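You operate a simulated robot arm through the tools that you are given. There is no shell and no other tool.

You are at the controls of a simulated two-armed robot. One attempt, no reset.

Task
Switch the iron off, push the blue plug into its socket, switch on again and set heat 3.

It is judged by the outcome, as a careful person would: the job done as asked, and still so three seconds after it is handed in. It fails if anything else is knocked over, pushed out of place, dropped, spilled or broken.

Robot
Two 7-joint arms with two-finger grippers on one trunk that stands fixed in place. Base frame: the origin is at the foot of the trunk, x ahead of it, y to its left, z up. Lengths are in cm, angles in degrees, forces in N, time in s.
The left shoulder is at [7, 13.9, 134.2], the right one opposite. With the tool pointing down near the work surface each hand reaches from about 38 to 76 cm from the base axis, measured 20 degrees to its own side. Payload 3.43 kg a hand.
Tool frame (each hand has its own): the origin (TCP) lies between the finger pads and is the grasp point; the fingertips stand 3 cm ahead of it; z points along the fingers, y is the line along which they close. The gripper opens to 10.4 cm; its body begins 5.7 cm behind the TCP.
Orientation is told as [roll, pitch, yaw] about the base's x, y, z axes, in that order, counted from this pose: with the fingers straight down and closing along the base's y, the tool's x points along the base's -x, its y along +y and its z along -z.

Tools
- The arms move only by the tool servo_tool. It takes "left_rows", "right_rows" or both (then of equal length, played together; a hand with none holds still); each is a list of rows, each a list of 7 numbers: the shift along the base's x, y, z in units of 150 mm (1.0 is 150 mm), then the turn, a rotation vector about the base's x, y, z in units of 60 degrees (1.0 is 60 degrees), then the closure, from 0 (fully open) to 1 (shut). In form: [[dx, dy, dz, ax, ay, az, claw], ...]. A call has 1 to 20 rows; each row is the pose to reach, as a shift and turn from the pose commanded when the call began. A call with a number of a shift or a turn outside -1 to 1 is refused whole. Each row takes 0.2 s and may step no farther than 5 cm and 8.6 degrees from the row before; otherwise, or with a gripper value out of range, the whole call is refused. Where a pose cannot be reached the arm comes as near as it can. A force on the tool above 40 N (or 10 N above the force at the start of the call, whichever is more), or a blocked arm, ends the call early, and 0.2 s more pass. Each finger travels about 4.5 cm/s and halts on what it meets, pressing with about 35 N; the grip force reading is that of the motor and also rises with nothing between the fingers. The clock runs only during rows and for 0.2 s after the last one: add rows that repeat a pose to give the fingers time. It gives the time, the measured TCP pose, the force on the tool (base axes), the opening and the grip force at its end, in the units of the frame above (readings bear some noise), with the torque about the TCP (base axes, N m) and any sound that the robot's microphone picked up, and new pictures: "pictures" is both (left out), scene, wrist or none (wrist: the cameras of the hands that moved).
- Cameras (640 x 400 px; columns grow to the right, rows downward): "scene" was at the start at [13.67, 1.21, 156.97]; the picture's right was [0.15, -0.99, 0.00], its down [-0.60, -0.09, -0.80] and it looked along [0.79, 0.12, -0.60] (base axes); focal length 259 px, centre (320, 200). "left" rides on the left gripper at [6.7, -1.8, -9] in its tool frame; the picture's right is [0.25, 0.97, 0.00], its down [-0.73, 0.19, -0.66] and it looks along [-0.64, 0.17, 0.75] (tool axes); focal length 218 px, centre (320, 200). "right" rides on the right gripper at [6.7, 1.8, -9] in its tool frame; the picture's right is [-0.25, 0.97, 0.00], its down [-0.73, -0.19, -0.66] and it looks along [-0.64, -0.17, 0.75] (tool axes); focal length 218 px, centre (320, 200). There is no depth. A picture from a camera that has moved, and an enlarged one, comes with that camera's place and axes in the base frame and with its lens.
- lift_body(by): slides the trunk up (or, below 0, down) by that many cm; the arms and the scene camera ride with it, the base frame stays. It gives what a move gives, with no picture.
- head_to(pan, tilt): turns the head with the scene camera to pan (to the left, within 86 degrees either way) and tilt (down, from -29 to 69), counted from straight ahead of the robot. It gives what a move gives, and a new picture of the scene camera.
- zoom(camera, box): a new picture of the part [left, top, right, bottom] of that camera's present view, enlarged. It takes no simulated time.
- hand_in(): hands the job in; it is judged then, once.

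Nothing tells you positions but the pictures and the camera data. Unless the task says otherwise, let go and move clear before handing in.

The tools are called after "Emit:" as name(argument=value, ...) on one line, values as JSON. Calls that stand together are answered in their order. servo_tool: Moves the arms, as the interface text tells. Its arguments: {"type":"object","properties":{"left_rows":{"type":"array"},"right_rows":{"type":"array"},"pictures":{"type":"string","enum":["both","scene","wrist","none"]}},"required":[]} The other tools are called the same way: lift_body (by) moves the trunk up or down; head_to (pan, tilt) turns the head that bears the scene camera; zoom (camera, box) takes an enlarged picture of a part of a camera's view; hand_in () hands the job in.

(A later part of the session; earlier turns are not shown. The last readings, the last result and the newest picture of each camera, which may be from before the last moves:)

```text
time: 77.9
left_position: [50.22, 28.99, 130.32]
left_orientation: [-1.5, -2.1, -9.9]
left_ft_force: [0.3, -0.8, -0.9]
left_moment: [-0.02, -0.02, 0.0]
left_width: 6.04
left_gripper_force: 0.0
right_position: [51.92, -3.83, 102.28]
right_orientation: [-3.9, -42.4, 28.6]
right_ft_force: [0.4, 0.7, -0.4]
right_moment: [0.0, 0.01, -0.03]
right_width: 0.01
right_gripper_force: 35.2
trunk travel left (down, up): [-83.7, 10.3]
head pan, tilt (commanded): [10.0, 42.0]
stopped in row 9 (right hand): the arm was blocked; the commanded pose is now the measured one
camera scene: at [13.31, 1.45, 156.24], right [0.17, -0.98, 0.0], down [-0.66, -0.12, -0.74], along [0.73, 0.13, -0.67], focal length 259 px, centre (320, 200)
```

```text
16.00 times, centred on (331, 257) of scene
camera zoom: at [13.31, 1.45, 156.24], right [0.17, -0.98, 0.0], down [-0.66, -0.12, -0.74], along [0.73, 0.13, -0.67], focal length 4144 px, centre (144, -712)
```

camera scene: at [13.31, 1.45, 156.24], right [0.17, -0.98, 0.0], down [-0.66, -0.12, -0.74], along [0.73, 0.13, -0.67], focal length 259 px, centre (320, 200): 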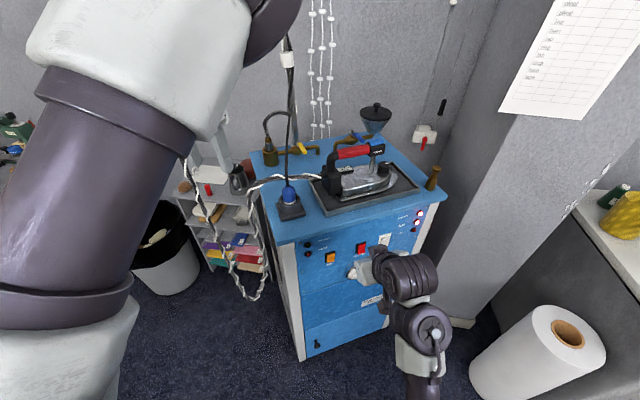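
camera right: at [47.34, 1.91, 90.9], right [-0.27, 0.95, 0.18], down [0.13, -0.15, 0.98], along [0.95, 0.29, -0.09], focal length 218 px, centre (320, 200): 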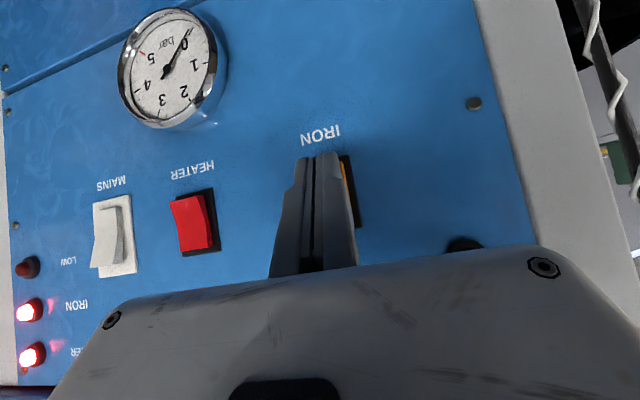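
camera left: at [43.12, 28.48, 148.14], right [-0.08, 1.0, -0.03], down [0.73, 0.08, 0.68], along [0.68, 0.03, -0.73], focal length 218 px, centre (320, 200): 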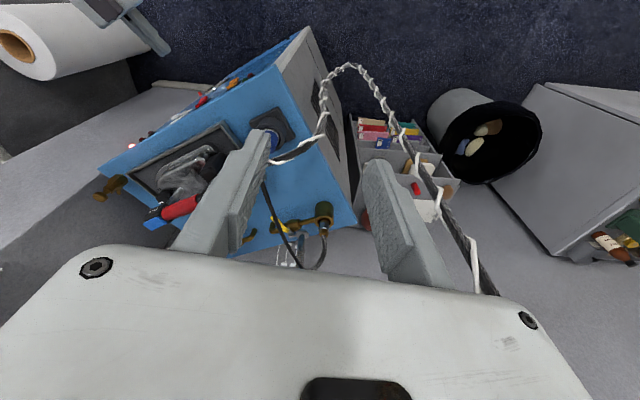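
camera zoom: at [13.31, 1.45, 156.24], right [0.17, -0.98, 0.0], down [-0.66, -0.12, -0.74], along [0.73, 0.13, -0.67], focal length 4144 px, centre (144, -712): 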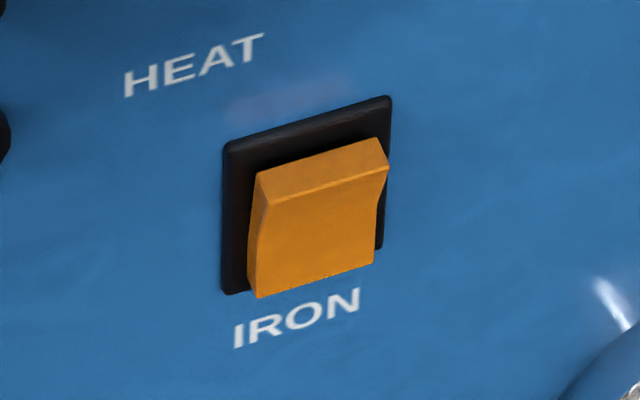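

IRON is confirmed on (rocker top out again, lamp lit). The arm met a block while rising; force is zero, so likely its own posture — I'll go up along the path it came down originally.

Emit:
servo_tool(right_rows=[[0.02, 0.1, 0.0, 0.02, -0.01, -0.01, 1], [0.04, 0.22, 0.0, 0.04, -0.02, -0.02, 1], [0.05, 0.34, 0.03, 0.06, -0.04, -0.03, 1], [0.06, 0.38, 0.1, 0.06, -0.04, -0.03, 1], [0.08, 0.36, 0.25, 0.06, -0.04, -0.03, 1], [0.1, 0.32, 0.4, 0.06, -0.04, -0.03, 1], [0.1, 0.32, 0.4, 0.06, -0.04, -0.03, 1]], pictures="both")

```text
time: 79.5
left_position: [50.19, 29.03, 130.3]
left_orientation: [-1.4, -2.1, -9.8]
left_ft_force: [0.3, -0.7, 0.5]
left_moment: [-0.02, 0.0, -0.01]
left_width: 6.02
left_gripper_force: 0.0
right_position: [53.37, 0.77, 108.28]
right_orientation: [-0.6, -46.3, 24.5]
right_ft_force: [-0.6, 0.0, -1.0]
right_moment: [-0.02, -0.01, -0.01]
right_width: 0.0
right_gripper_force: 34.8
trunk travel left (down, up): [-83.7, 10.3]
head pan, tilt (commanded): [10.0, 42.0]
camera scene: at [13.33, 1.34, 156.24], right [0.17, -0.98, 0.0], down [-0.66, -0.12, -0.74], along [0.73, 0.13, -0.67], focal length 259 px, centre (320, 200)
camera right: at [42.51, -2.08, 109.78], right [-0.23, 0.96, 0.17], down [0.1, -0.15, 0.98], along [0.97, 0.25, -0.06], focal length 218 px, centre (320, 200)
```

scene: 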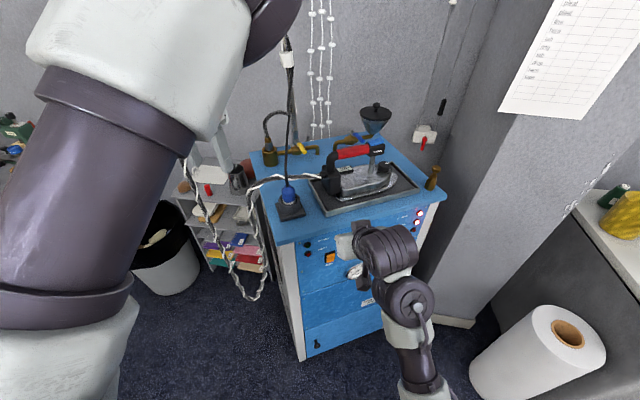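
right: 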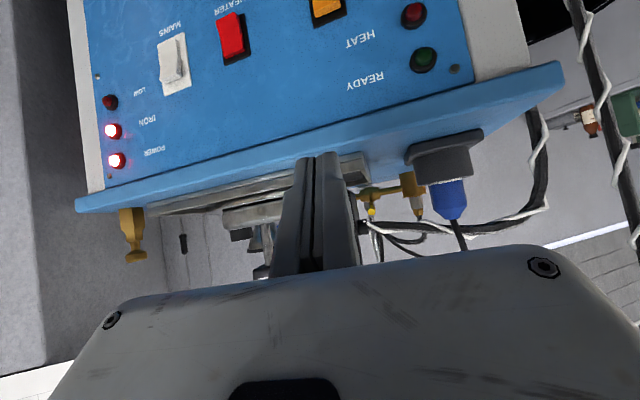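

That worked. I'll continue straight up above deck height, then forward over the front of the tray.

Emit:
servo_tool(right_rows=[[0.0, 0.0, 0.2, 0, 0, 0, 1], [0.0, -0.02, 0.4, 0, 0, 0, 1], [0.02, -0.04, 0.6, 0, 0, 0, 1], [0.05, -0.08, 0.8, 0, 0, 0, 1], [0.12, -0.14, 0.95, 0, 0, 0, 1], [0.25, -0.22, 1.0, 0, 0, 0, 1], [0.4, -0.3, 1.0, 0, 0, 0, 1], [0.55, -0.38, 1.0, 0, 0, 0, 1], [0.55, -0.38, 1.0, 0, 0, 0, 1]], pictures="both")

```text
time: 81.5
left_position: [50.07, 28.97, 130.3]
left_orientation: [-1.4, -2.2, -9.9]
left_ft_force: [-0.1, 0.2, 0.4]
left_moment: [-0.02, 0.01, -0.01]
left_width: 6.01
left_gripper_force: 0.0
right_position: [61.72, -4.75, 123.28]
right_orientation: [-0.7, -46.3, 24.6]
right_ft_force: [-0.7, -0.1, -0.1]
right_moment: [-0.01, 0.0, 0.0]
right_width: 0.0
right_gripper_force: 33.9
trunk travel left (down, up): [-83.7, 10.3]
head pan, tilt (commanded): [10.0, 42.0]
camera scene: at [13.28, 1.38, 156.24], right [0.17, -0.98, 0.0], down [-0.66, -0.12, -0.74], along [0.73, 0.13, -0.67], focal length 259 px, centre (320, 200)
camera right: at [50.78, -7.71, 124.74], right [-0.24, 0.96, 0.17], down [0.1, -0.15, 0.98], along [0.97, 0.25, -0.06], focal length 218 px, centre (320, 200)
```

scene: 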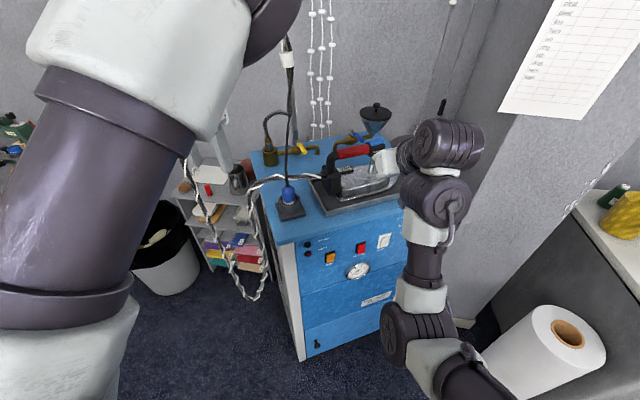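
right: 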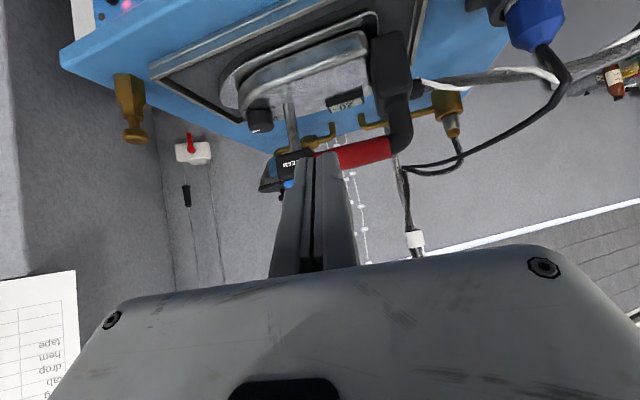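

Now the right wrist camera has a side view of the iron. I'll zoom on the dial, post and STEAM head to plan the finger approach.

Emit:
zoom(camera="right", box=[220, 60, 340, 200])

Emit:
zoom(camera="right", box=[238, 90, 298, 140])

Emit:
zoom(camera="scene", box=[350, 140, 410, 200])

```text
2.86 times, centred on (280, 130) of right
camera zoom: at [50.78, -7.71, 124.74], right [-0.24, 0.96, 0.17], down [0.1, -0.15, 0.98], along [0.97, 0.25, -0.06], focal length 624 px, centre (434, 400)
```

zoom: 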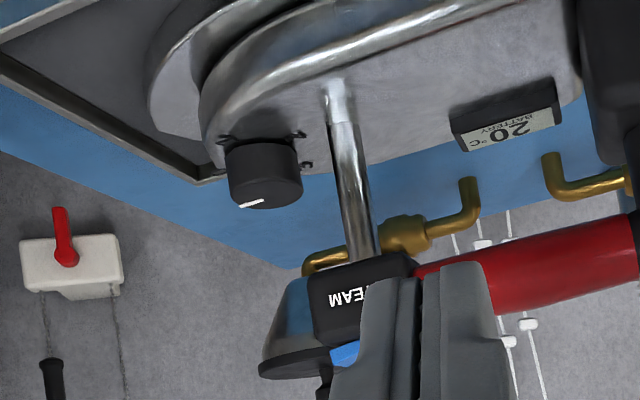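

```text
8.00 times, centred on (268, 115) of right
camera zoom: at [50.78, -7.71, 124.74], right [-0.24, 0.96, 0.17], down [0.1, -0.15, 0.98], along [0.97, 0.25, -0.06], focal length 1746 px, centre (736, 880)
```

zoom: 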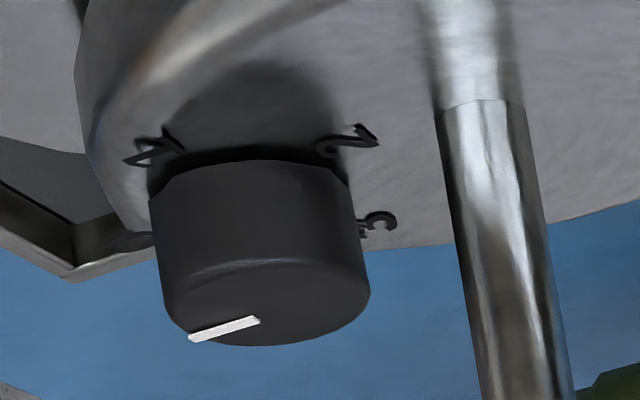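

```text
6.67 times, centred on (380, 170) of scene
camera zoom: at [13.28, 1.38, 156.24], right [0.17, -0.98, 0.0], down [-0.66, -0.12, -0.74], along [0.73, 0.13, -0.67], focal length 1727 px, centre (-80, 400)
```

zoom: 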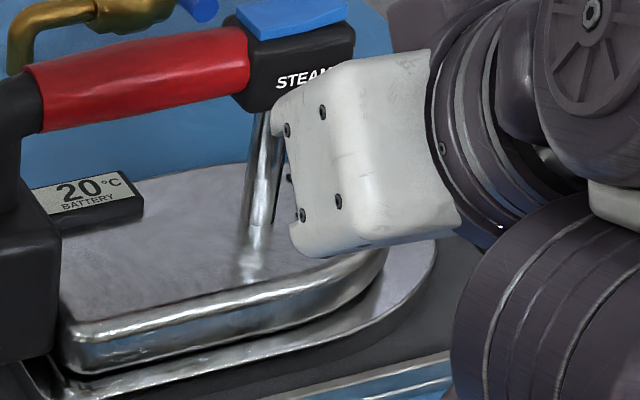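

The dial's top centre is at about [81.1, -6.3, 111.7], radius 1.9; its pointer is at 0 and 3 lies 240° clockwise, with the STEAM head overhanging nearby. I'll use one open fingertip of the right hand pressed on the dial's top to drag it round in arcs; first, I'll open the fingers, flatten the tilt to 60° and approach from the robot's side.

Emit:
servo_tool(right_rows=[[0.08, -0.08, 0.0, 0.02, -0.04, 0, 0.9], [0.18, -0.16, 0.0, 0.04, -0.085, 0, 0.75], [0.3, -0.24, -0.02, 0.06, -0.13, 0, 0.6], [0.42, -0.32, -0.04, 0.08, -0.17, 0, 0.52], [0.55, -0.42, -0.08, 0.095, -0.2075, 0, 0.52], [0.55, -0.42, -0.1, 0.095, -0.2075, 0, 0.52]], pictures="both")

Emit:
zoom(camera="right", box=[160, 20, 440, 260])

```text
time: 82.9
left_position: [50.21, 29.15, 130.22]
left_orientation: [-1.5, -2.0, -9.8]
left_ft_force: [-0.7, 0.0, 0.3]
left_moment: [0.01, 0.01, -0.03]
left_width: 6.03
left_gripper_force: 0.0
right_position: [70.13, -13.0, 122.35]
right_orientation: [-3.9, -59.1, 25.8]
right_ft_force: [0.5, 0.1, 0.4]
right_moment: [0.02, 0.01, -0.08]
right_width: 4.98
right_gripper_force: 0.2
right hand out of reach, approached as far as the arm can: row 5, 6
trunk travel left (down, up): [-83.7, 10.3]
head pan, tilt (commanded): [10.0, 42.0]
camera scene: at [13.3, 1.49, 156.24], right [0.17, -0.98, 0.0], down [-0.66, -0.12, -0.74], along [0.73, 0.13, -0.67], focal length 259 px, centre (320, 200)
camera right: at [59.19, -15.72, 121.2], right [-0.25, 0.95, 0.18], down [-0.11, -0.22, 0.97], along [0.96, 0.22, 0.16], focal length 218 px, centre (320, 200)
```

scene: 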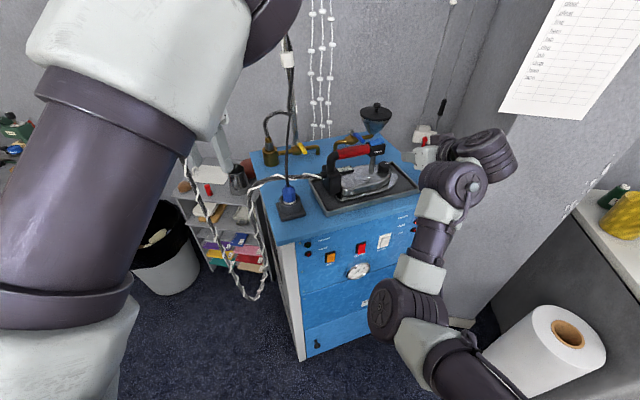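
right: 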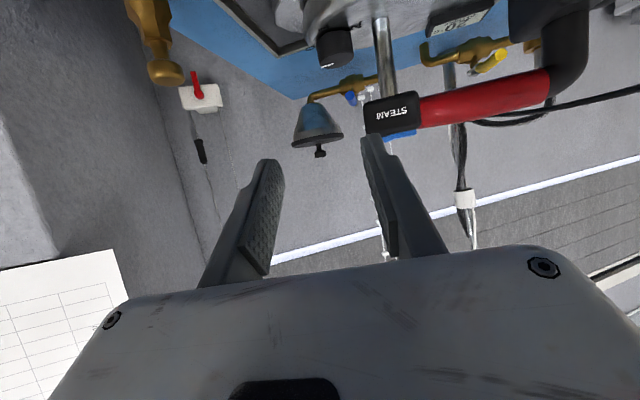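

```text
1.67 times, centred on (300, 140) of right
camera zoom: at [59.19, -15.72, 121.2], right [-0.25, 0.95, 0.18], down [-0.11, -0.22, 0.97], along [0.96, 0.22, 0.16], focal length 364 px, centre (353, 300)
```

zoom: 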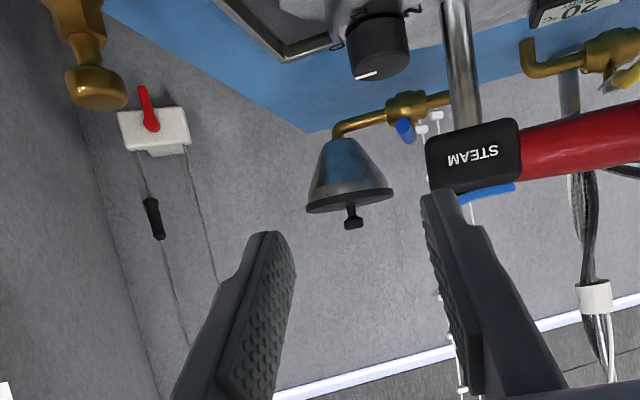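

A little short in y here; I'll continue forward and down toward the pre-contact point and see where the arm can get to.

Emit:
servo_tool(right_rows=[[0.1, 0.0, -0.06, 0, 0, 0, 0.52], [0.22, 0.02, -0.12, 0, 0, 0, 0.52], [0.34, 0.05, -0.2, 0.02, 0.01, 0, 0.52], [0.46, 0.08, -0.28, 0.04, 0.02, 0, 0.52], [0.54, 0.08, -0.32, 0.06, 0.03, 0, 0.52], [0.54, 0.08, -0.32, 0.06, 0.03, 0, 0.52]], pictures="both")

Emit:
zoom(camera="right", box=[160, 20, 440, 260])

Emit:
zoom(camera="scene", box=[330, 120, 450, 210])

```text
time: 84.3
left_position: [49.94, 28.99, 130.44]
left_orientation: [-1.4, -2.2, -10.0]
left_ft_force: [0.6, -0.6, -0.4]
left_moment: [0.01, 0.03, 0.03]
left_width: 6.05
left_gripper_force: 0.1
right_position: [77.7, -9.92, 118.03]
right_orientation: [7.3, -59.9, 17.5]
right_ft_force: [-8.1, -5.2, 5.4]
right_moment: [0.23, -0.04, 0.27]
right_width: 4.7
right_gripper_force: 0.0
right hand out of reach, approached as far as the arm can: row 1
trunk travel left (down, up): [-83.7, 10.3]
head pan, tilt (commanded): [10.0, 42.0]
camera scene: at [13.0, 1.28, 156.27], right [0.17, -0.98, 0.0], down [-0.66, -0.12, -0.74], along [0.73, 0.13, -0.67], focal length 259 px, centre (320, 200)
camera right: at [66.74, -12.7, 116.83], right [-0.27, 0.92, 0.28], down [-0.09, -0.31, 0.95], along [0.96, 0.23, 0.16], focal length 218 px, centre (320, 200)
```

scene: 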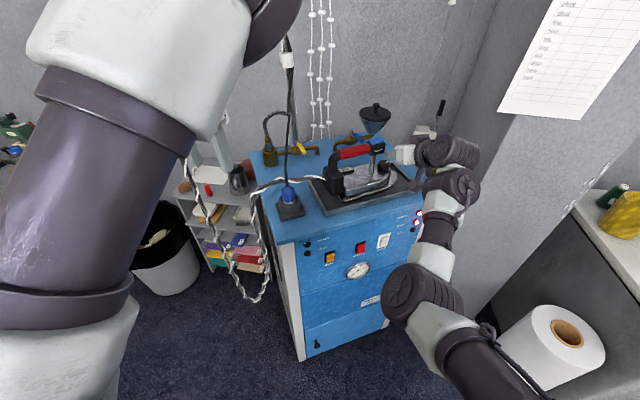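
right: 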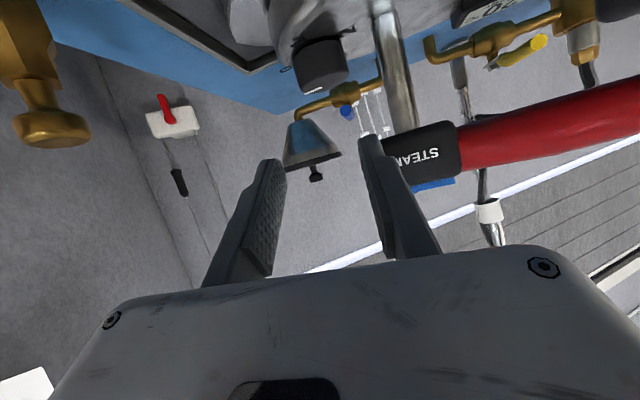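

```text
1.67 times, centred on (300, 140) of right
camera zoom: at [66.74, -12.7, 116.83], right [-0.27, 0.92, 0.28], down [-0.09, -0.31, 0.95], along [0.96, 0.23, 0.16], focal length 364 px, centre (353, 300)
```

zoom: 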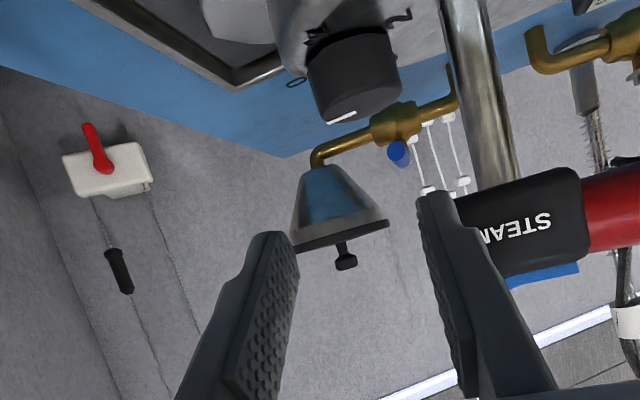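

```text
4.44 times, centred on (390, 165) of scene
camera zoom: at [13.0, 1.28, 156.27], right [0.17, -0.98, 0.0], down [-0.66, -0.12, -0.74], along [0.73, 0.13, -0.67], focal length 1151 px, centre (9, 356)
```

zoom: 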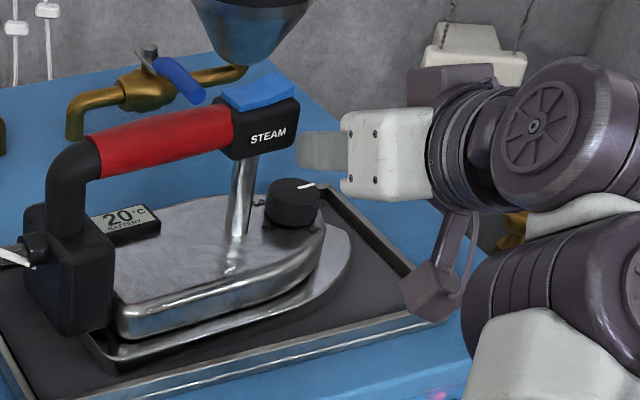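

The left finger has touched the STEAM head (about 11 N). I'll back off at once toward the robot and to the right, then check the iron hasn't moved.

Emit:
servo_tool(right_rows=[[-0.06, -0.03, 0.0, 0, 0, 0, 0.52], [-0.14, -0.07, 0.02, 0, 0, 0, 0.52], [-0.24, -0.12, 0.04, 0, 0, 0, 0.52], [-0.36, -0.18, 0.06, 0, 0, 0, 0.52], [-0.36, -0.18, 0.06, 0, 0, 0, 0.52]], pictures="both")

Emit:
zoom(camera="scene", box=[300, 130, 450, 220])

```text
time: 85.5
left_position: [50.24, 28.97, 130.27]
left_orientation: [-1.4, -2.1, -9.8]
left_ft_force: [0.7, 0.7, -1.1]
left_moment: [0.01, -0.01, 0.04]
left_width: 6.05
left_gripper_force: 0.1
right_position: [72.69, -14.6, 118.26]
right_orientation: [4.0, -59.0, 19.1]
right_ft_force: [-0.1, 0.0, 0.7]
right_moment: [0.0, 0.03, 0.03]
right_width: 4.97
right_gripper_force: 0.1
trunk travel left (down, up): [-83.7, 10.3]
head pan, tilt (commanded): [10.0, 42.0]
camera scene: at [13.32, 1.36, 156.24], right [0.17, -0.98, 0.0], down [-0.66, -0.12, -0.74], along [0.73, 0.13, -0.67], focal length 259 px, centre (320, 200)
camera right: at [61.69, -17.21, 117.35], right [-0.25, 0.94, 0.25], down [-0.09, -0.28, 0.96], along [0.96, 0.21, 0.15], focal length 218 px, centre (320, 200)
```

scene: 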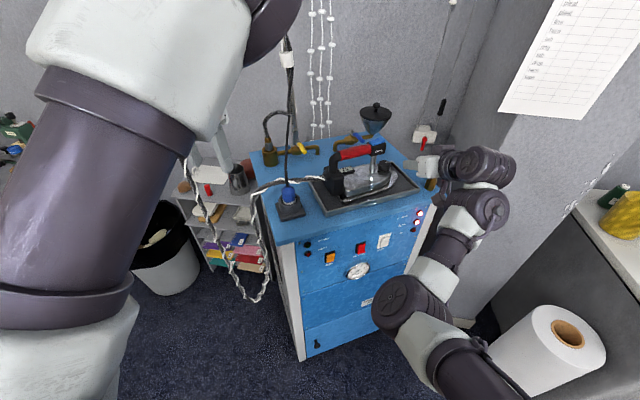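
right: 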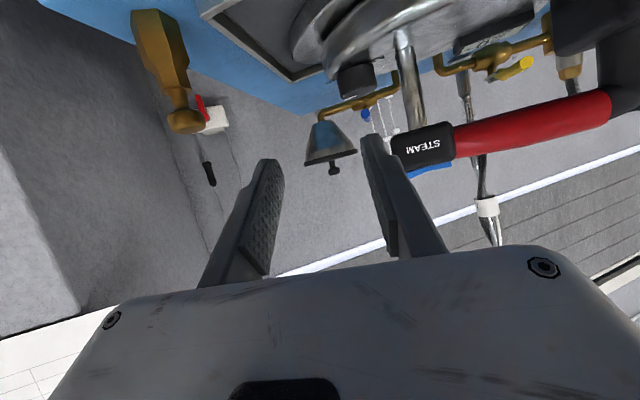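

```text
4.27 times, centred on (375, 175) of scene
camera zoom: at [13.32, 1.36, 156.24], right [0.17, -0.98, 0.0], down [-0.66, -0.12, -0.74], along [0.73, 0.13, -0.67], focal length 1105 px, centre (85, 307)
```

zoom: 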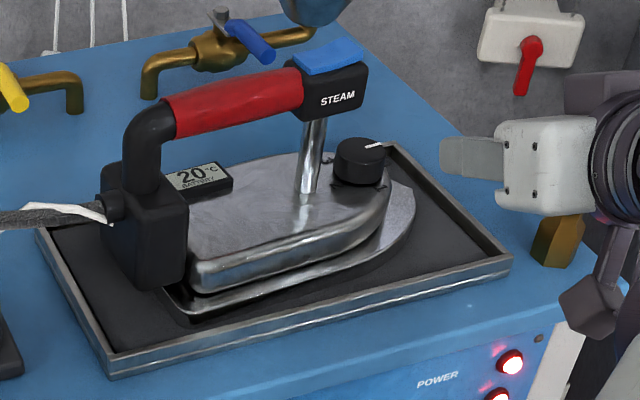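

I'll re-take exactly the same zoom of the iron as before to compare its position.

Emit:
zoom(camera="scene", box=[330, 140, 410, 210])

```text
5.71 times, centred on (370, 175) of scene
camera zoom: at [13.32, 1.36, 156.24], right [0.17, -0.98, 0.0], down [-0.66, -0.12, -0.74], along [0.73, 0.13, -0.67], focal length 1480 px, centre (34, 343)
```

zoom: 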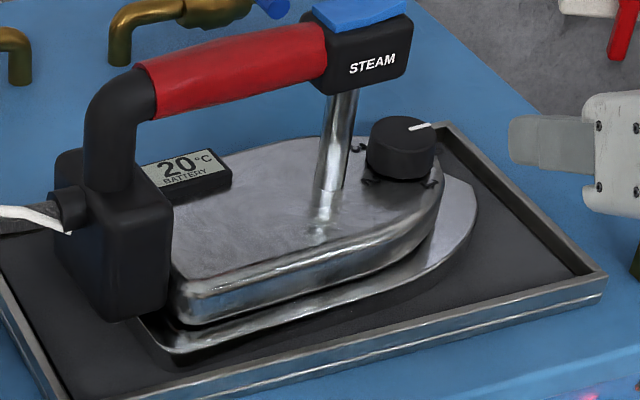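

The iron was nudged slightly (a few mm at the dial, under 1 cm at its rear) but is still properly on its tray. I'll be slower: correct the hand's roll so the left fingertip is lowest, and re-approach lower and further right, well clear of the STEAM head.

Emit:
servo_tool(right_rows=[[0.03, 0.01, -0.03, -0.02, -0.009, 0.013, 0.52], [0.07, 0.03, -0.06, -0.04, -0.018, 0.026, 0.52], [0.11, 0.05, -0.1, -0.06, -0.027, 0.04, 0.52], [0.16, 0.07, -0.14, -0.0785, -0.0346, 0.0514, 0.52], [0.2, 0.09, -0.17, -0.0785, -0.0346, 0.0514, 0.52], [0.2, 0.09, -0.17, -0.0785, -0.0346, 0.0514, 0.52], [0.2, 0.09, -0.17, -0.0785, -0.0346, 0.0514, 0.52]], pictures="both")

Emit:
zoom(camera="right", box=[180, 0, 460, 260])

Emit:
zoom(camera="scene", box=[340, 130, 440, 210])

```text
time: 87.1
left_position: [50.16, 29.01, 130.26]
left_orientation: [-1.3, -2.2, -9.9]
left_ft_force: [0.0, 0.2, 0.2]
left_moment: [0.0, 0.01, -0.03]
left_width: 6.02
left_gripper_force: 0.0
right_position: [75.53, -11.08, 116.03]
right_orientation: [-2.9, -59.6, 29.5]
right_ft_force: [0.3, 0.2, -0.2]
right_moment: [0.05, -0.05, 0.01]
right_width: 4.98
right_gripper_force: 0.0
trunk travel left (down, up): [-83.7, 10.3]
head pan, tilt (commanded): [10.0, 42.0]
camera scene: at [13.32, 1.36, 156.24], right [0.17, -0.98, 0.0], down [-0.66, -0.12, -0.74], along [0.73, 0.13, -0.67], focal length 259 px, centre (320, 200)
camera right: at [64.86, -14.59, 114.78], right [-0.33, 0.92, 0.19], down [-0.1, -0.24, 0.97], along [0.94, 0.3, 0.17], focal length 218 px, centre (320, 200)
```

scene: 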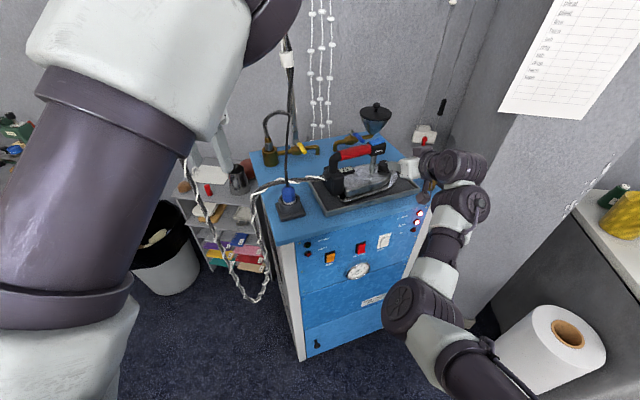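
right: 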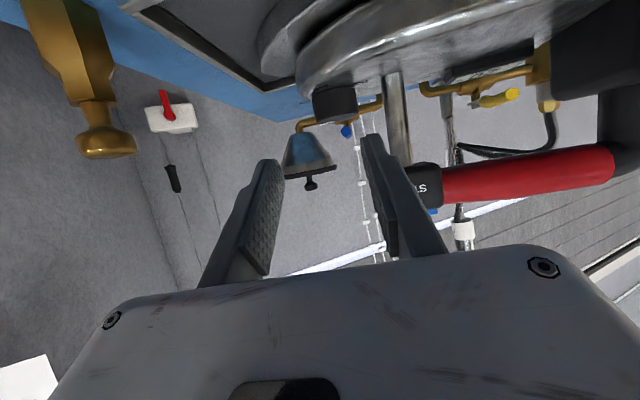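

```text
1.54 times, centred on (320, 130) of right
camera zoom: at [64.86, -14.59, 114.78], right [-0.33, 0.92, 0.19], down [-0.1, -0.24, 0.97], along [0.94, 0.3, 0.17], focal length 336 px, centre (320, 308)
```

zoom: 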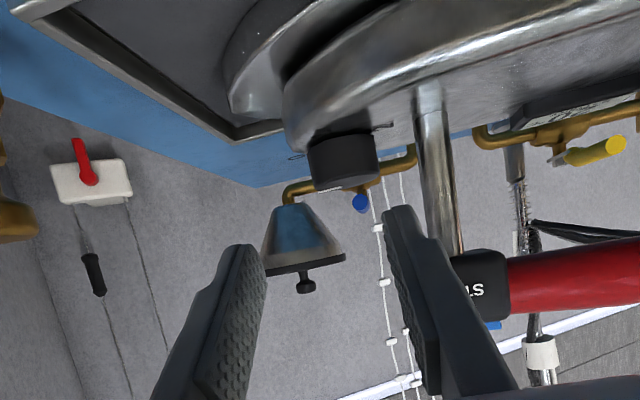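

```text
5.00 times, centred on (390, 170) of scene
camera zoom: at [13.32, 1.36, 156.24], right [0.17, -0.98, 0.0], down [-0.66, -0.12, -0.74], along [0.73, 0.13, -0.67], focal length 1295 px, centre (-30, 350)
```

zoom: 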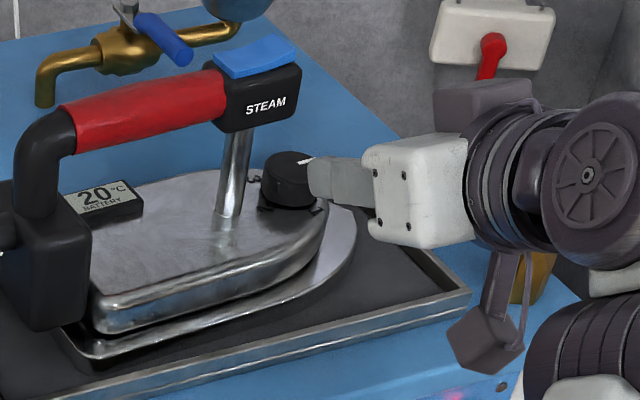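

The hand's y differs from what I asked; I'll hold still a moment to see whether it is just settling.

Emit:
servo_tool(right_rows=[[0, 0, 0, 0, 0, 0, 0.52], [0, 0, 0, 0, 0, 0, 0.52], [0, 0, 0, 0, 0, 0, 0.52], [0, 0, 0, 0, 0, 0, 0.52]], pictures="wrist")

```text
time: 88.1
left_position: [50.13, 28.92, 130.27]
left_orientation: [-1.3, -2.1, -10.0]
left_ft_force: [0.3, 0.2, -0.2]
left_moment: [0.01, -0.04, 0.0]
left_width: 5.99
left_gripper_force: 0.0
right_position: [75.51, -10.96, 116.12]
right_orientation: [-3.0, -59.6, 29.5]
right_ft_force: [-0.5, -0.1, -0.7]
right_moment: [-0.01, 0.01, -0.02]
right_width: 4.98
right_gripper_force: 0.0
trunk travel left (down, up): [-83.7, 10.3]
head pan, tilt (commanded): [10.0, 42.0]
camera right: at [64.87, -14.6, 114.8], right [-0.33, 0.92, 0.19], down [-0.1, -0.24, 0.97], along [0.94, 0.3, 0.17], focal length 218 px, centre (320, 200)
```

right: 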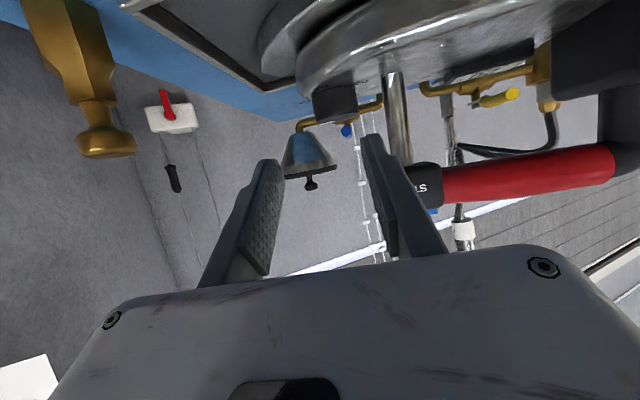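

It's steady. The fingertip is under the head's height but I'll go lower and further right first, then forward to beside the dial.

Emit:
servo_tool(right_rows=[[0.0, -0.05, -0.03, 0, 0, 0, 0.52], [0.03, -0.1, -0.06, 0, 0, 0, 0.52], [0.08, -0.13, -0.09, 0, 0, 0, 0.52], [0.1, -0.13, -0.1, 0, 0, 0, 0.52], [0.1, -0.13, -0.1, 0, 0, 0, 0.52], [0.1, -0.13, -0.1, 0, 0, 0, 0.52]], pictures="wrist")

Emit:
zoom(camera="scene", box=[340, 130, 440, 210])

Emit:
zoom(camera="right", box=[220, 40, 440, 220])

```text
time: 89.5
left_position: [50.18, 28.99, 130.25]
left_orientation: [-1.4, -2.2, -9.9]
left_ft_force: [-0.3, 0.0, 0.0]
left_moment: [-0.04, 0.03, 0.01]
left_width: 6.01
left_gripper_force: 0.0
right_position: [77.03, -12.98, 114.56]
right_orientation: [-2.9, -59.6, 29.6]
right_ft_force: [0.9, -0.1, 0.3]
right_moment: [0.01, -0.01, 0.02]
right_width: 5.01
right_gripper_force: 0.2
trunk travel left (down, up): [-83.7, 10.3]
head pan, tilt (commanded): [10.0, 42.0]
camera right: at [66.4, -16.51, 113.35], right [-0.33, 0.92, 0.19], down [-0.1, -0.24, 0.97], along [0.94, 0.3, 0.17], focal length 218 px, centre (320, 200)
```

right: 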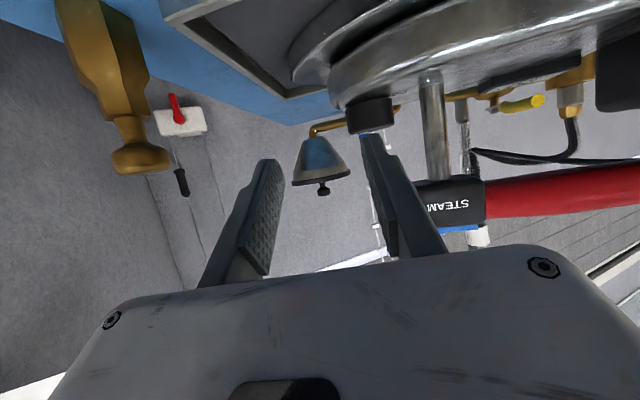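

```text
5.00 times, centred on (390, 170) of scene
camera zoom: at [13.34, 1.36, 156.24], right [0.17, -0.98, 0.0], down [-0.66, -0.12, -0.74], along [0.73, 0.13, -0.67], focal length 1295 px, centre (-30, 350)
```

zoom: 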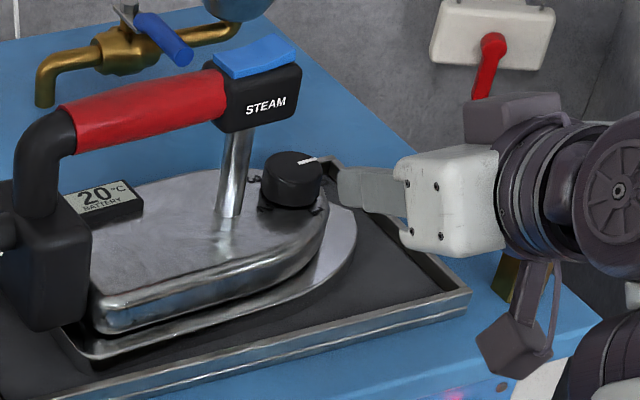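

```text
2.22 times, centred on (330, 130) of right
camera zoom: at [66.4, -16.51, 113.35], right [-0.33, 0.92, 0.19], down [-0.1, -0.24, 0.97], along [0.94, 0.3, 0.17], focal length 485 px, centre (298, 356)
```

zoom: 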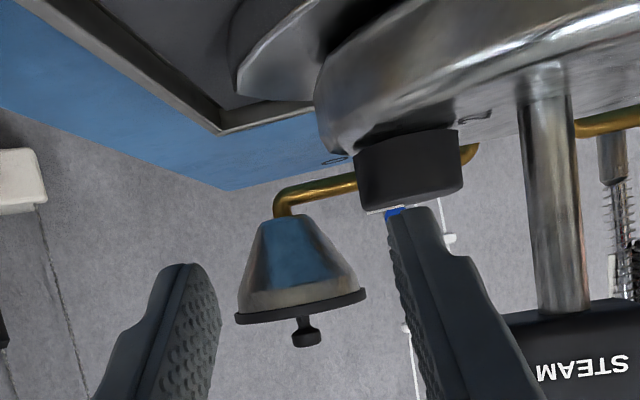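

The fingertip is now just right of the dial and slightly above its top. I'll move forward to hover over the dial's near-right edge.

Emit:
servo_tool(right_rows=[[0.06, 0.01, 0.0, 0, 0, 0, 0.52], [0.12, 0.03, 0.0, 0, 0, 0, 0.52], [0.18, 0.05, 0.0, 0, 0, 0, 0.52], [0.235, 0.08, 0.0, 0, 0, 0, 0.52], [0.235, 0.08, 0.0, 0, 0, 0, 0.52], [0.235, 0.08, 0.0, 0, 0, 0, 0.52]], pictures="wrist")

Emit:
zoom(camera="scene", box=[360, 140, 420, 190])

Emit:
zoom(camera="right", box=[260, 40, 440, 200])

```text
time: 90.9
left_position: [50.24, 29.11, 130.29]
left_orientation: [-1.4, -2.1, -10.0]
left_ft_force: [0.1, -0.5, 0.1]
left_moment: [0.02, 0.0, 0.02]
left_width: 6.06
left_gripper_force: 0.0
right_position: [80.62, -11.9, 114.79]
right_orientation: [-2.8, -59.6, 29.5]
right_ft_force: [0.1, 0.8, 0.0]
right_moment: [0.02, -0.01, 0.0]
right_width: 5.0
right_gripper_force: 0.0
trunk travel left (down, up): [-83.7, 10.3]
head pan, tilt (commanded): [10.0, 42.0]
camera right: at [69.86, -15.4, 113.36], right [-0.33, 0.92, 0.19], down [-0.1, -0.24, 0.97], along [0.94, 0.3, 0.17], focal length 218 px, centre (320, 200)
```

right: 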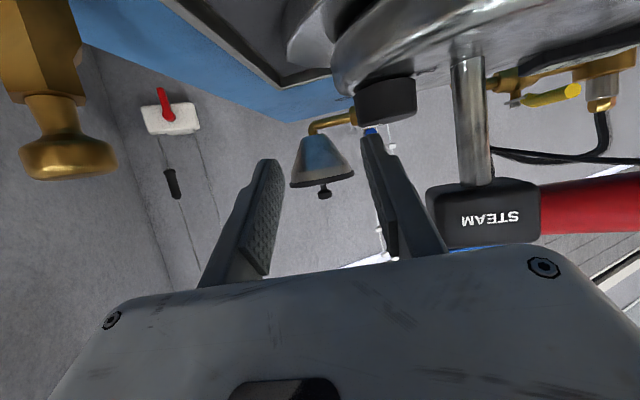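

```text
8.00 times, centred on (390, 165) of scene
camera zoom: at [13.31, 1.36, 156.24], right [0.17, -0.98, 0.0], down [-0.66, -0.12, -0.74], along [0.73, 0.13, -0.67], focal length 2072 px, centre (-240, 480)
```

zoom: 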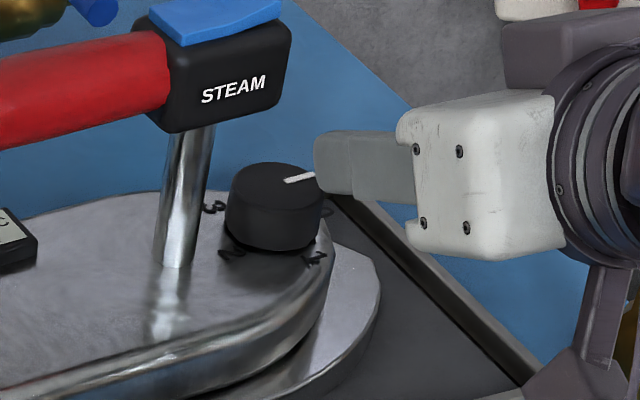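

```text
2.50 times, centred on (350, 120) of right
camera zoom: at [69.86, -15.4, 113.36], right [-0.33, 0.92, 0.19], down [-0.1, -0.24, 0.97], along [0.94, 0.3, 0.17], focal length 546 px, centre (245, 400)
```

zoom: 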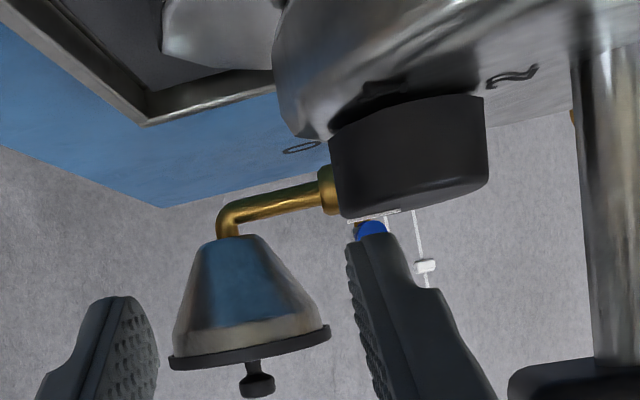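

The fingertip hovers beside the dial's pointer side; dial top centre is now about [81.65, -6.45, 111.9]. I'll shift over its near-right part and lower gently to touch.

Emit:
servo_tool(right_rows=[[0.011, 0.027, 0.0, 0, 0, 0, 0.52], [0.011, 0.053, 0.0, 0, 0, 0, 0.52], [0.011, 0.053, -0.015, 0, 0, 0, 0.52], [0.011, 0.053, -0.03, 0, 0, 0, 0.52], [0.011, 0.053, -0.04, 0, 0, 0, 0.52], [0.011, 0.053, -0.04, 0, 0, 0, 0.52]], pictures="wrist")

Emit:
zoom(camera="scene", box=[360, 140, 420, 190])

Emit:
zoom(camera="right", box=[260, 40, 440, 200])

```text
time: 92.3
left_position: [50.21, 28.95, 130.41]
left_orientation: [-1.5, -2.1, -9.9]
left_ft_force: [-0.9, 0.2, -0.1]
left_moment: [-0.04, -0.01, 0.05]
left_width: 6.03
left_gripper_force: 0.1
right_position: [80.74, -11.05, 114.15]
right_orientation: [-3.1, -59.9, 29.8]
right_ft_force: [3.2, 1.2, 8.5]
right_moment: [0.29, -0.1, -0.13]
right_width: 4.91
right_gripper_force: 0.0
trunk travel left (down, up): [-83.7, 10.3]
head pan, tilt (commanded): [10.0, 42.0]
camera right: at [70.05, -14.6, 112.91], right [-0.33, 0.92, 0.19], down [-0.11, -0.24, 0.97], along [0.94, 0.3, 0.18], focal length 218 px, centre (320, 200)
```

right: 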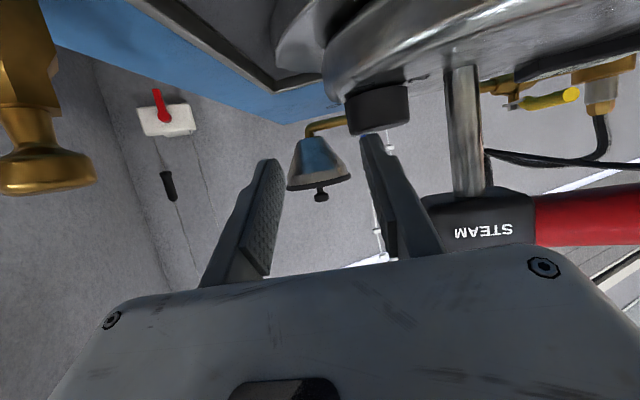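

```text
8.00 times, centred on (390, 165) of scene
camera zoom: at [13.25, 1.4, 156.26], right [0.17, -0.98, 0.0], down [-0.66, -0.12, -0.74], along [0.73, 0.13, -0.67], focal length 2072 px, centre (-240, 480)
```

zoom: 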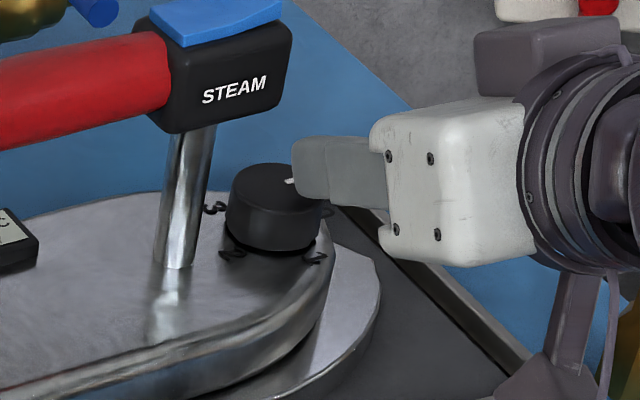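

```text
2.50 times, centred on (350, 120) of right
camera zoom: at [70.05, -14.6, 112.91], right [-0.33, 0.92, 0.19], down [-0.11, -0.24, 0.97], along [0.94, 0.3, 0.18], focal length 546 px, centre (245, 400)
```

zoom: 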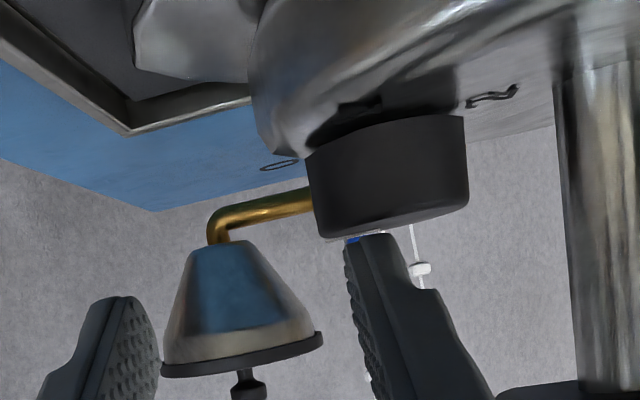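

Contact at about 8.5 N, on the dial's right side beside the pointer. Now I'll drag the contact point clockwise around the dial centre (first toward the robot, then left) over about 78°.

Emit:
servo_tool(right_rows=[[-0.0107, 0.0031, -0.003, 0, 0, 0, 0.52], [-0.0233, 0.009, -0.003, 0, 0, 0, 0.52], [-0.0347, 0.017, -0.003, 0, 0, 0, 0.52], [-0.0446, 0.0269, -0.003, 0, 0, 0, 0.52], [-0.0526, 0.0383, -0.003, 0, 0, 0, 0.52], [-0.0585, 0.0509, -0.003, 0, 0, 0, 0.52], [-0.0621, 0.0644, -0.003, 0, 0, 0, 0.52], [-0.0633, 0.0783, -0.003, 0, 0, 0, 0.52], [-0.0633, 0.0783, -0.003, 0, 0, 0, 0.52]], pictures="wrist")

Emit:
zoom(camera="scene", box=[360, 140, 420, 190])

Emit:
zoom(camera="right", box=[260, 40, 440, 200])

```text
time: 94.3
left_position: [49.8, 28.78, 130.44]
left_orientation: [-1.4, -2.3, -9.9]
left_ft_force: [0.3, -0.3, 0.0]
left_moment: [0.01, 0.01, -0.01]
left_width: 6.07
left_gripper_force: 0.1
right_position: [79.46, -10.0, 114.11]
right_orientation: [-3.0, -59.8, 29.5]
right_ft_force: [-1.5, -6.5, 14.5]
right_moment: [0.28, -0.08, -0.11]
right_width: 4.42
right_gripper_force: 0.1
trunk travel left (down, up): [-83.7, 10.3]
head pan, tilt (commanded): [10.0, 42.0]
camera right: at [68.81, -13.51, 112.85], right [-0.33, 0.92, 0.19], down [-0.1, -0.24, 0.97], along [0.94, 0.3, 0.17], focal length 218 px, centre (320, 200)
```

right: 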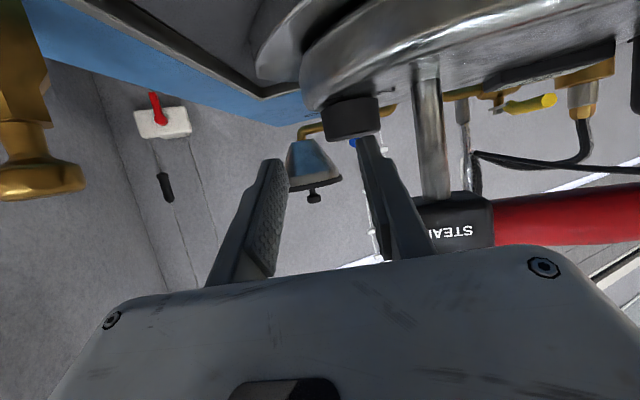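

```text
8.00 times, centred on (390, 165) of scene
camera zoom: at [12.96, 1.2, 156.27], right [0.17, -0.98, 0.0], down [-0.66, -0.12, -0.74], along [0.73, 0.13, -0.67], focal length 2072 px, centre (-240, 480)
```

zoom: 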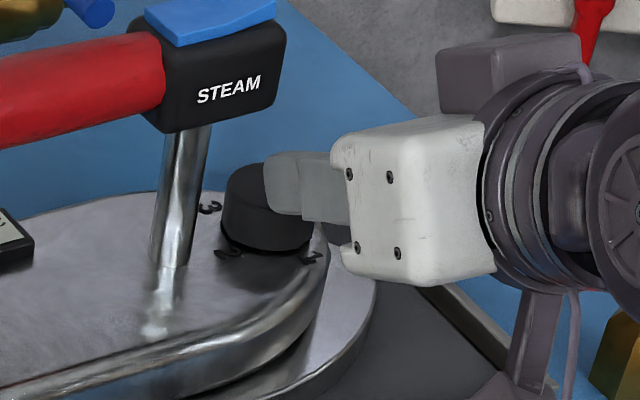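

```text
2.50 times, centred on (350, 120) of right
camera zoom: at [68.81, -13.51, 112.85], right [-0.33, 0.92, 0.19], down [-0.1, -0.24, 0.97], along [0.94, 0.3, 0.17], focal length 546 px, centre (245, 400)
```

zoom: 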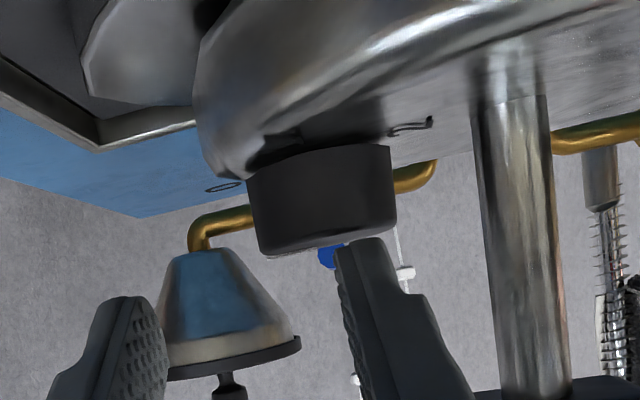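

Force rose to about 14 N with some sideways drag. I'll lift off and look at the pointer.

Emit:
servo_tool(right_rows=[[0, 0, 0.03, 0, 0, 0, 0.52], [-0.02, -0.01, 0.08, 0, 0, 0, 0.52], [-0.06, -0.06, 0.1, 0, 0, 0, 0.52], [-0.08, -0.12, 0.1, 0, 0, 0, 0.52], [-0.08, -0.12, 0.1, 0, 0, 0, 0.52]], pictures="none")

Emit:
zoom(camera="scene", box=[360, 140, 420, 190])

Emit:
zoom(camera="scene", box=[330, 140, 410, 210])

```text
time: 95.5
left_position: [50.21, 29.02, 130.28]
left_orientation: [-1.5, -2.1, -9.9]
left_ft_force: [0.6, -0.3, -0.8]
left_moment: [-0.04, 0.01, 0.01]
left_width: 6.02
left_gripper_force: 0.0
right_position: [78.61, -11.62, 115.45]
right_orientation: [-2.9, -59.7, 29.5]
right_ft_force: [0.0, 0.1, -0.6]
right_moment: [0.04, 0.0, 0.0]
right_width: 4.99
right_gripper_force: 0.0
trunk travel left (down, up): [-83.7, 10.3]
head pan, tilt (commanded): [10.0, 42.0]
```

```text
8.00 times, centred on (390, 165) of scene
camera zoom: at [13.38, 1.42, 156.23], right [0.17, -0.98, 0.0], down [-0.66, -0.12, -0.74], along [0.73, 0.13, -0.67], focal length 2072 px, centre (-240, 480)
```

zoom: 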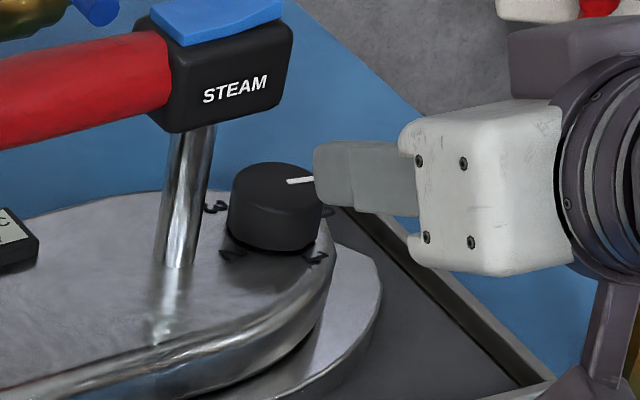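

```text
5.71 times, centred on (370, 175) of scene
camera zoom: at [13.38, 1.42, 156.23], right [0.17, -0.98, 0.0], down [-0.66, -0.12, -0.74], along [0.73, 0.13, -0.67], focal length 1480 px, centre (34, 343)
```

zoom: 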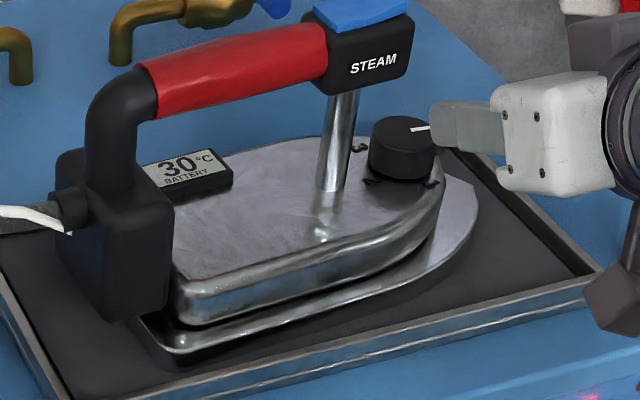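

The pointer moved only ~10°: mostly slipping, and the finger gives sideways. The iron itself stayed put. A better stroke is along the dial's right side, pulling straight toward the robot with more downward force; I'll position over the far-right part of the dial.

Emit:
servo_tool(right_rows=[[0.05, 0.0, 0.01, 0, 0, 0, 0.52], [0.11, 0.01, 0.01, 0, 0, 0, 0.52], [0.17, 0.03, 0.01, 0, 0, 0, 0.52], [0.23, 0.045, 0.01, 0, 0, 0, 0.52], [0.247, 0.051, 0.0, 0, 0, 0, 0.52], [0.247, 0.051, 0.0, 0, 0, 0, 0.52], [0.247, 0.051, 0.0, 0, 0, 0, 0.52]], pictures="wrist")

Emit:
zoom(camera="scene", box=[360, 140, 420, 190])

Emit:
zoom(camera="right", box=[260, 40, 440, 200])

```text
time: 97.1
left_position: [50.16, 28.94, 130.24]
left_orientation: [-1.5, -2.2, -9.9]
left_ft_force: [0.4, 0.0, -0.1]
left_moment: [0.01, -0.02, 0.01]
left_width: 6.04
left_gripper_force: 0.1
right_position: [82.38, -11.01, 115.54]
right_orientation: [-3.0, -59.6, 29.5]
right_ft_force: [0.3, 0.1, 0.5]
right_moment: [0.0, -0.01, 0.0]
right_width: 4.96
right_gripper_force: 0.0
trunk travel left (down, up): [-83.7, 10.3]
head pan, tilt (commanded): [10.0, 42.0]
camera right: at [71.55, -14.47, 114.21], right [-0.33, 0.92, 0.19], down [-0.1, -0.24, 0.97], along [0.94, 0.3, 0.17], focal length 218 px, centre (320, 200)
```

right: 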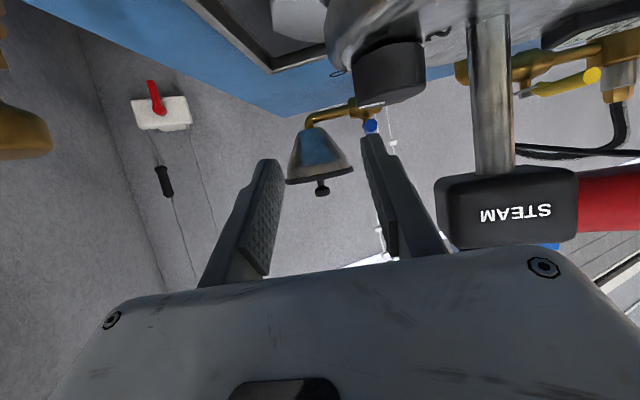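

```text
8.00 times, centred on (390, 165) of scene
camera zoom: at [13.33, 1.36, 156.24], right [0.17, -0.98, 0.0], down [-0.66, -0.12, -0.74], along [0.73, 0.13, -0.67], focal length 2072 px, centre (-240, 480)
```

zoom: 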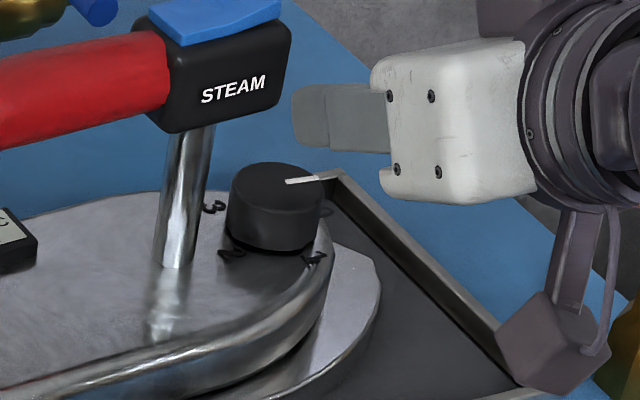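

```text
2.50 times, centred on (350, 120) of right
camera zoom: at [71.55, -14.47, 114.21], right [-0.33, 0.92, 0.19], down [-0.1, -0.24, 0.97], along [0.94, 0.3, 0.17], focal length 546 px, centre (245, 400)
```

zoom: 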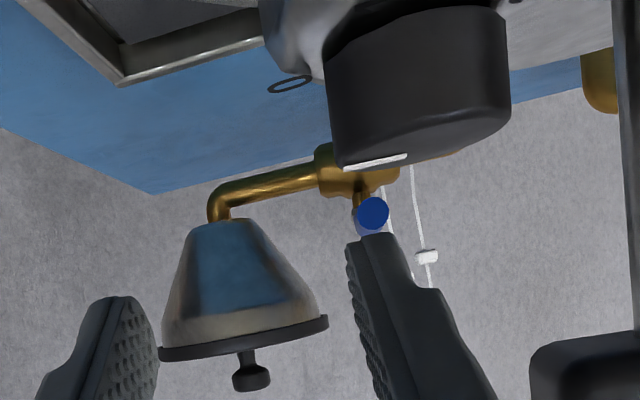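

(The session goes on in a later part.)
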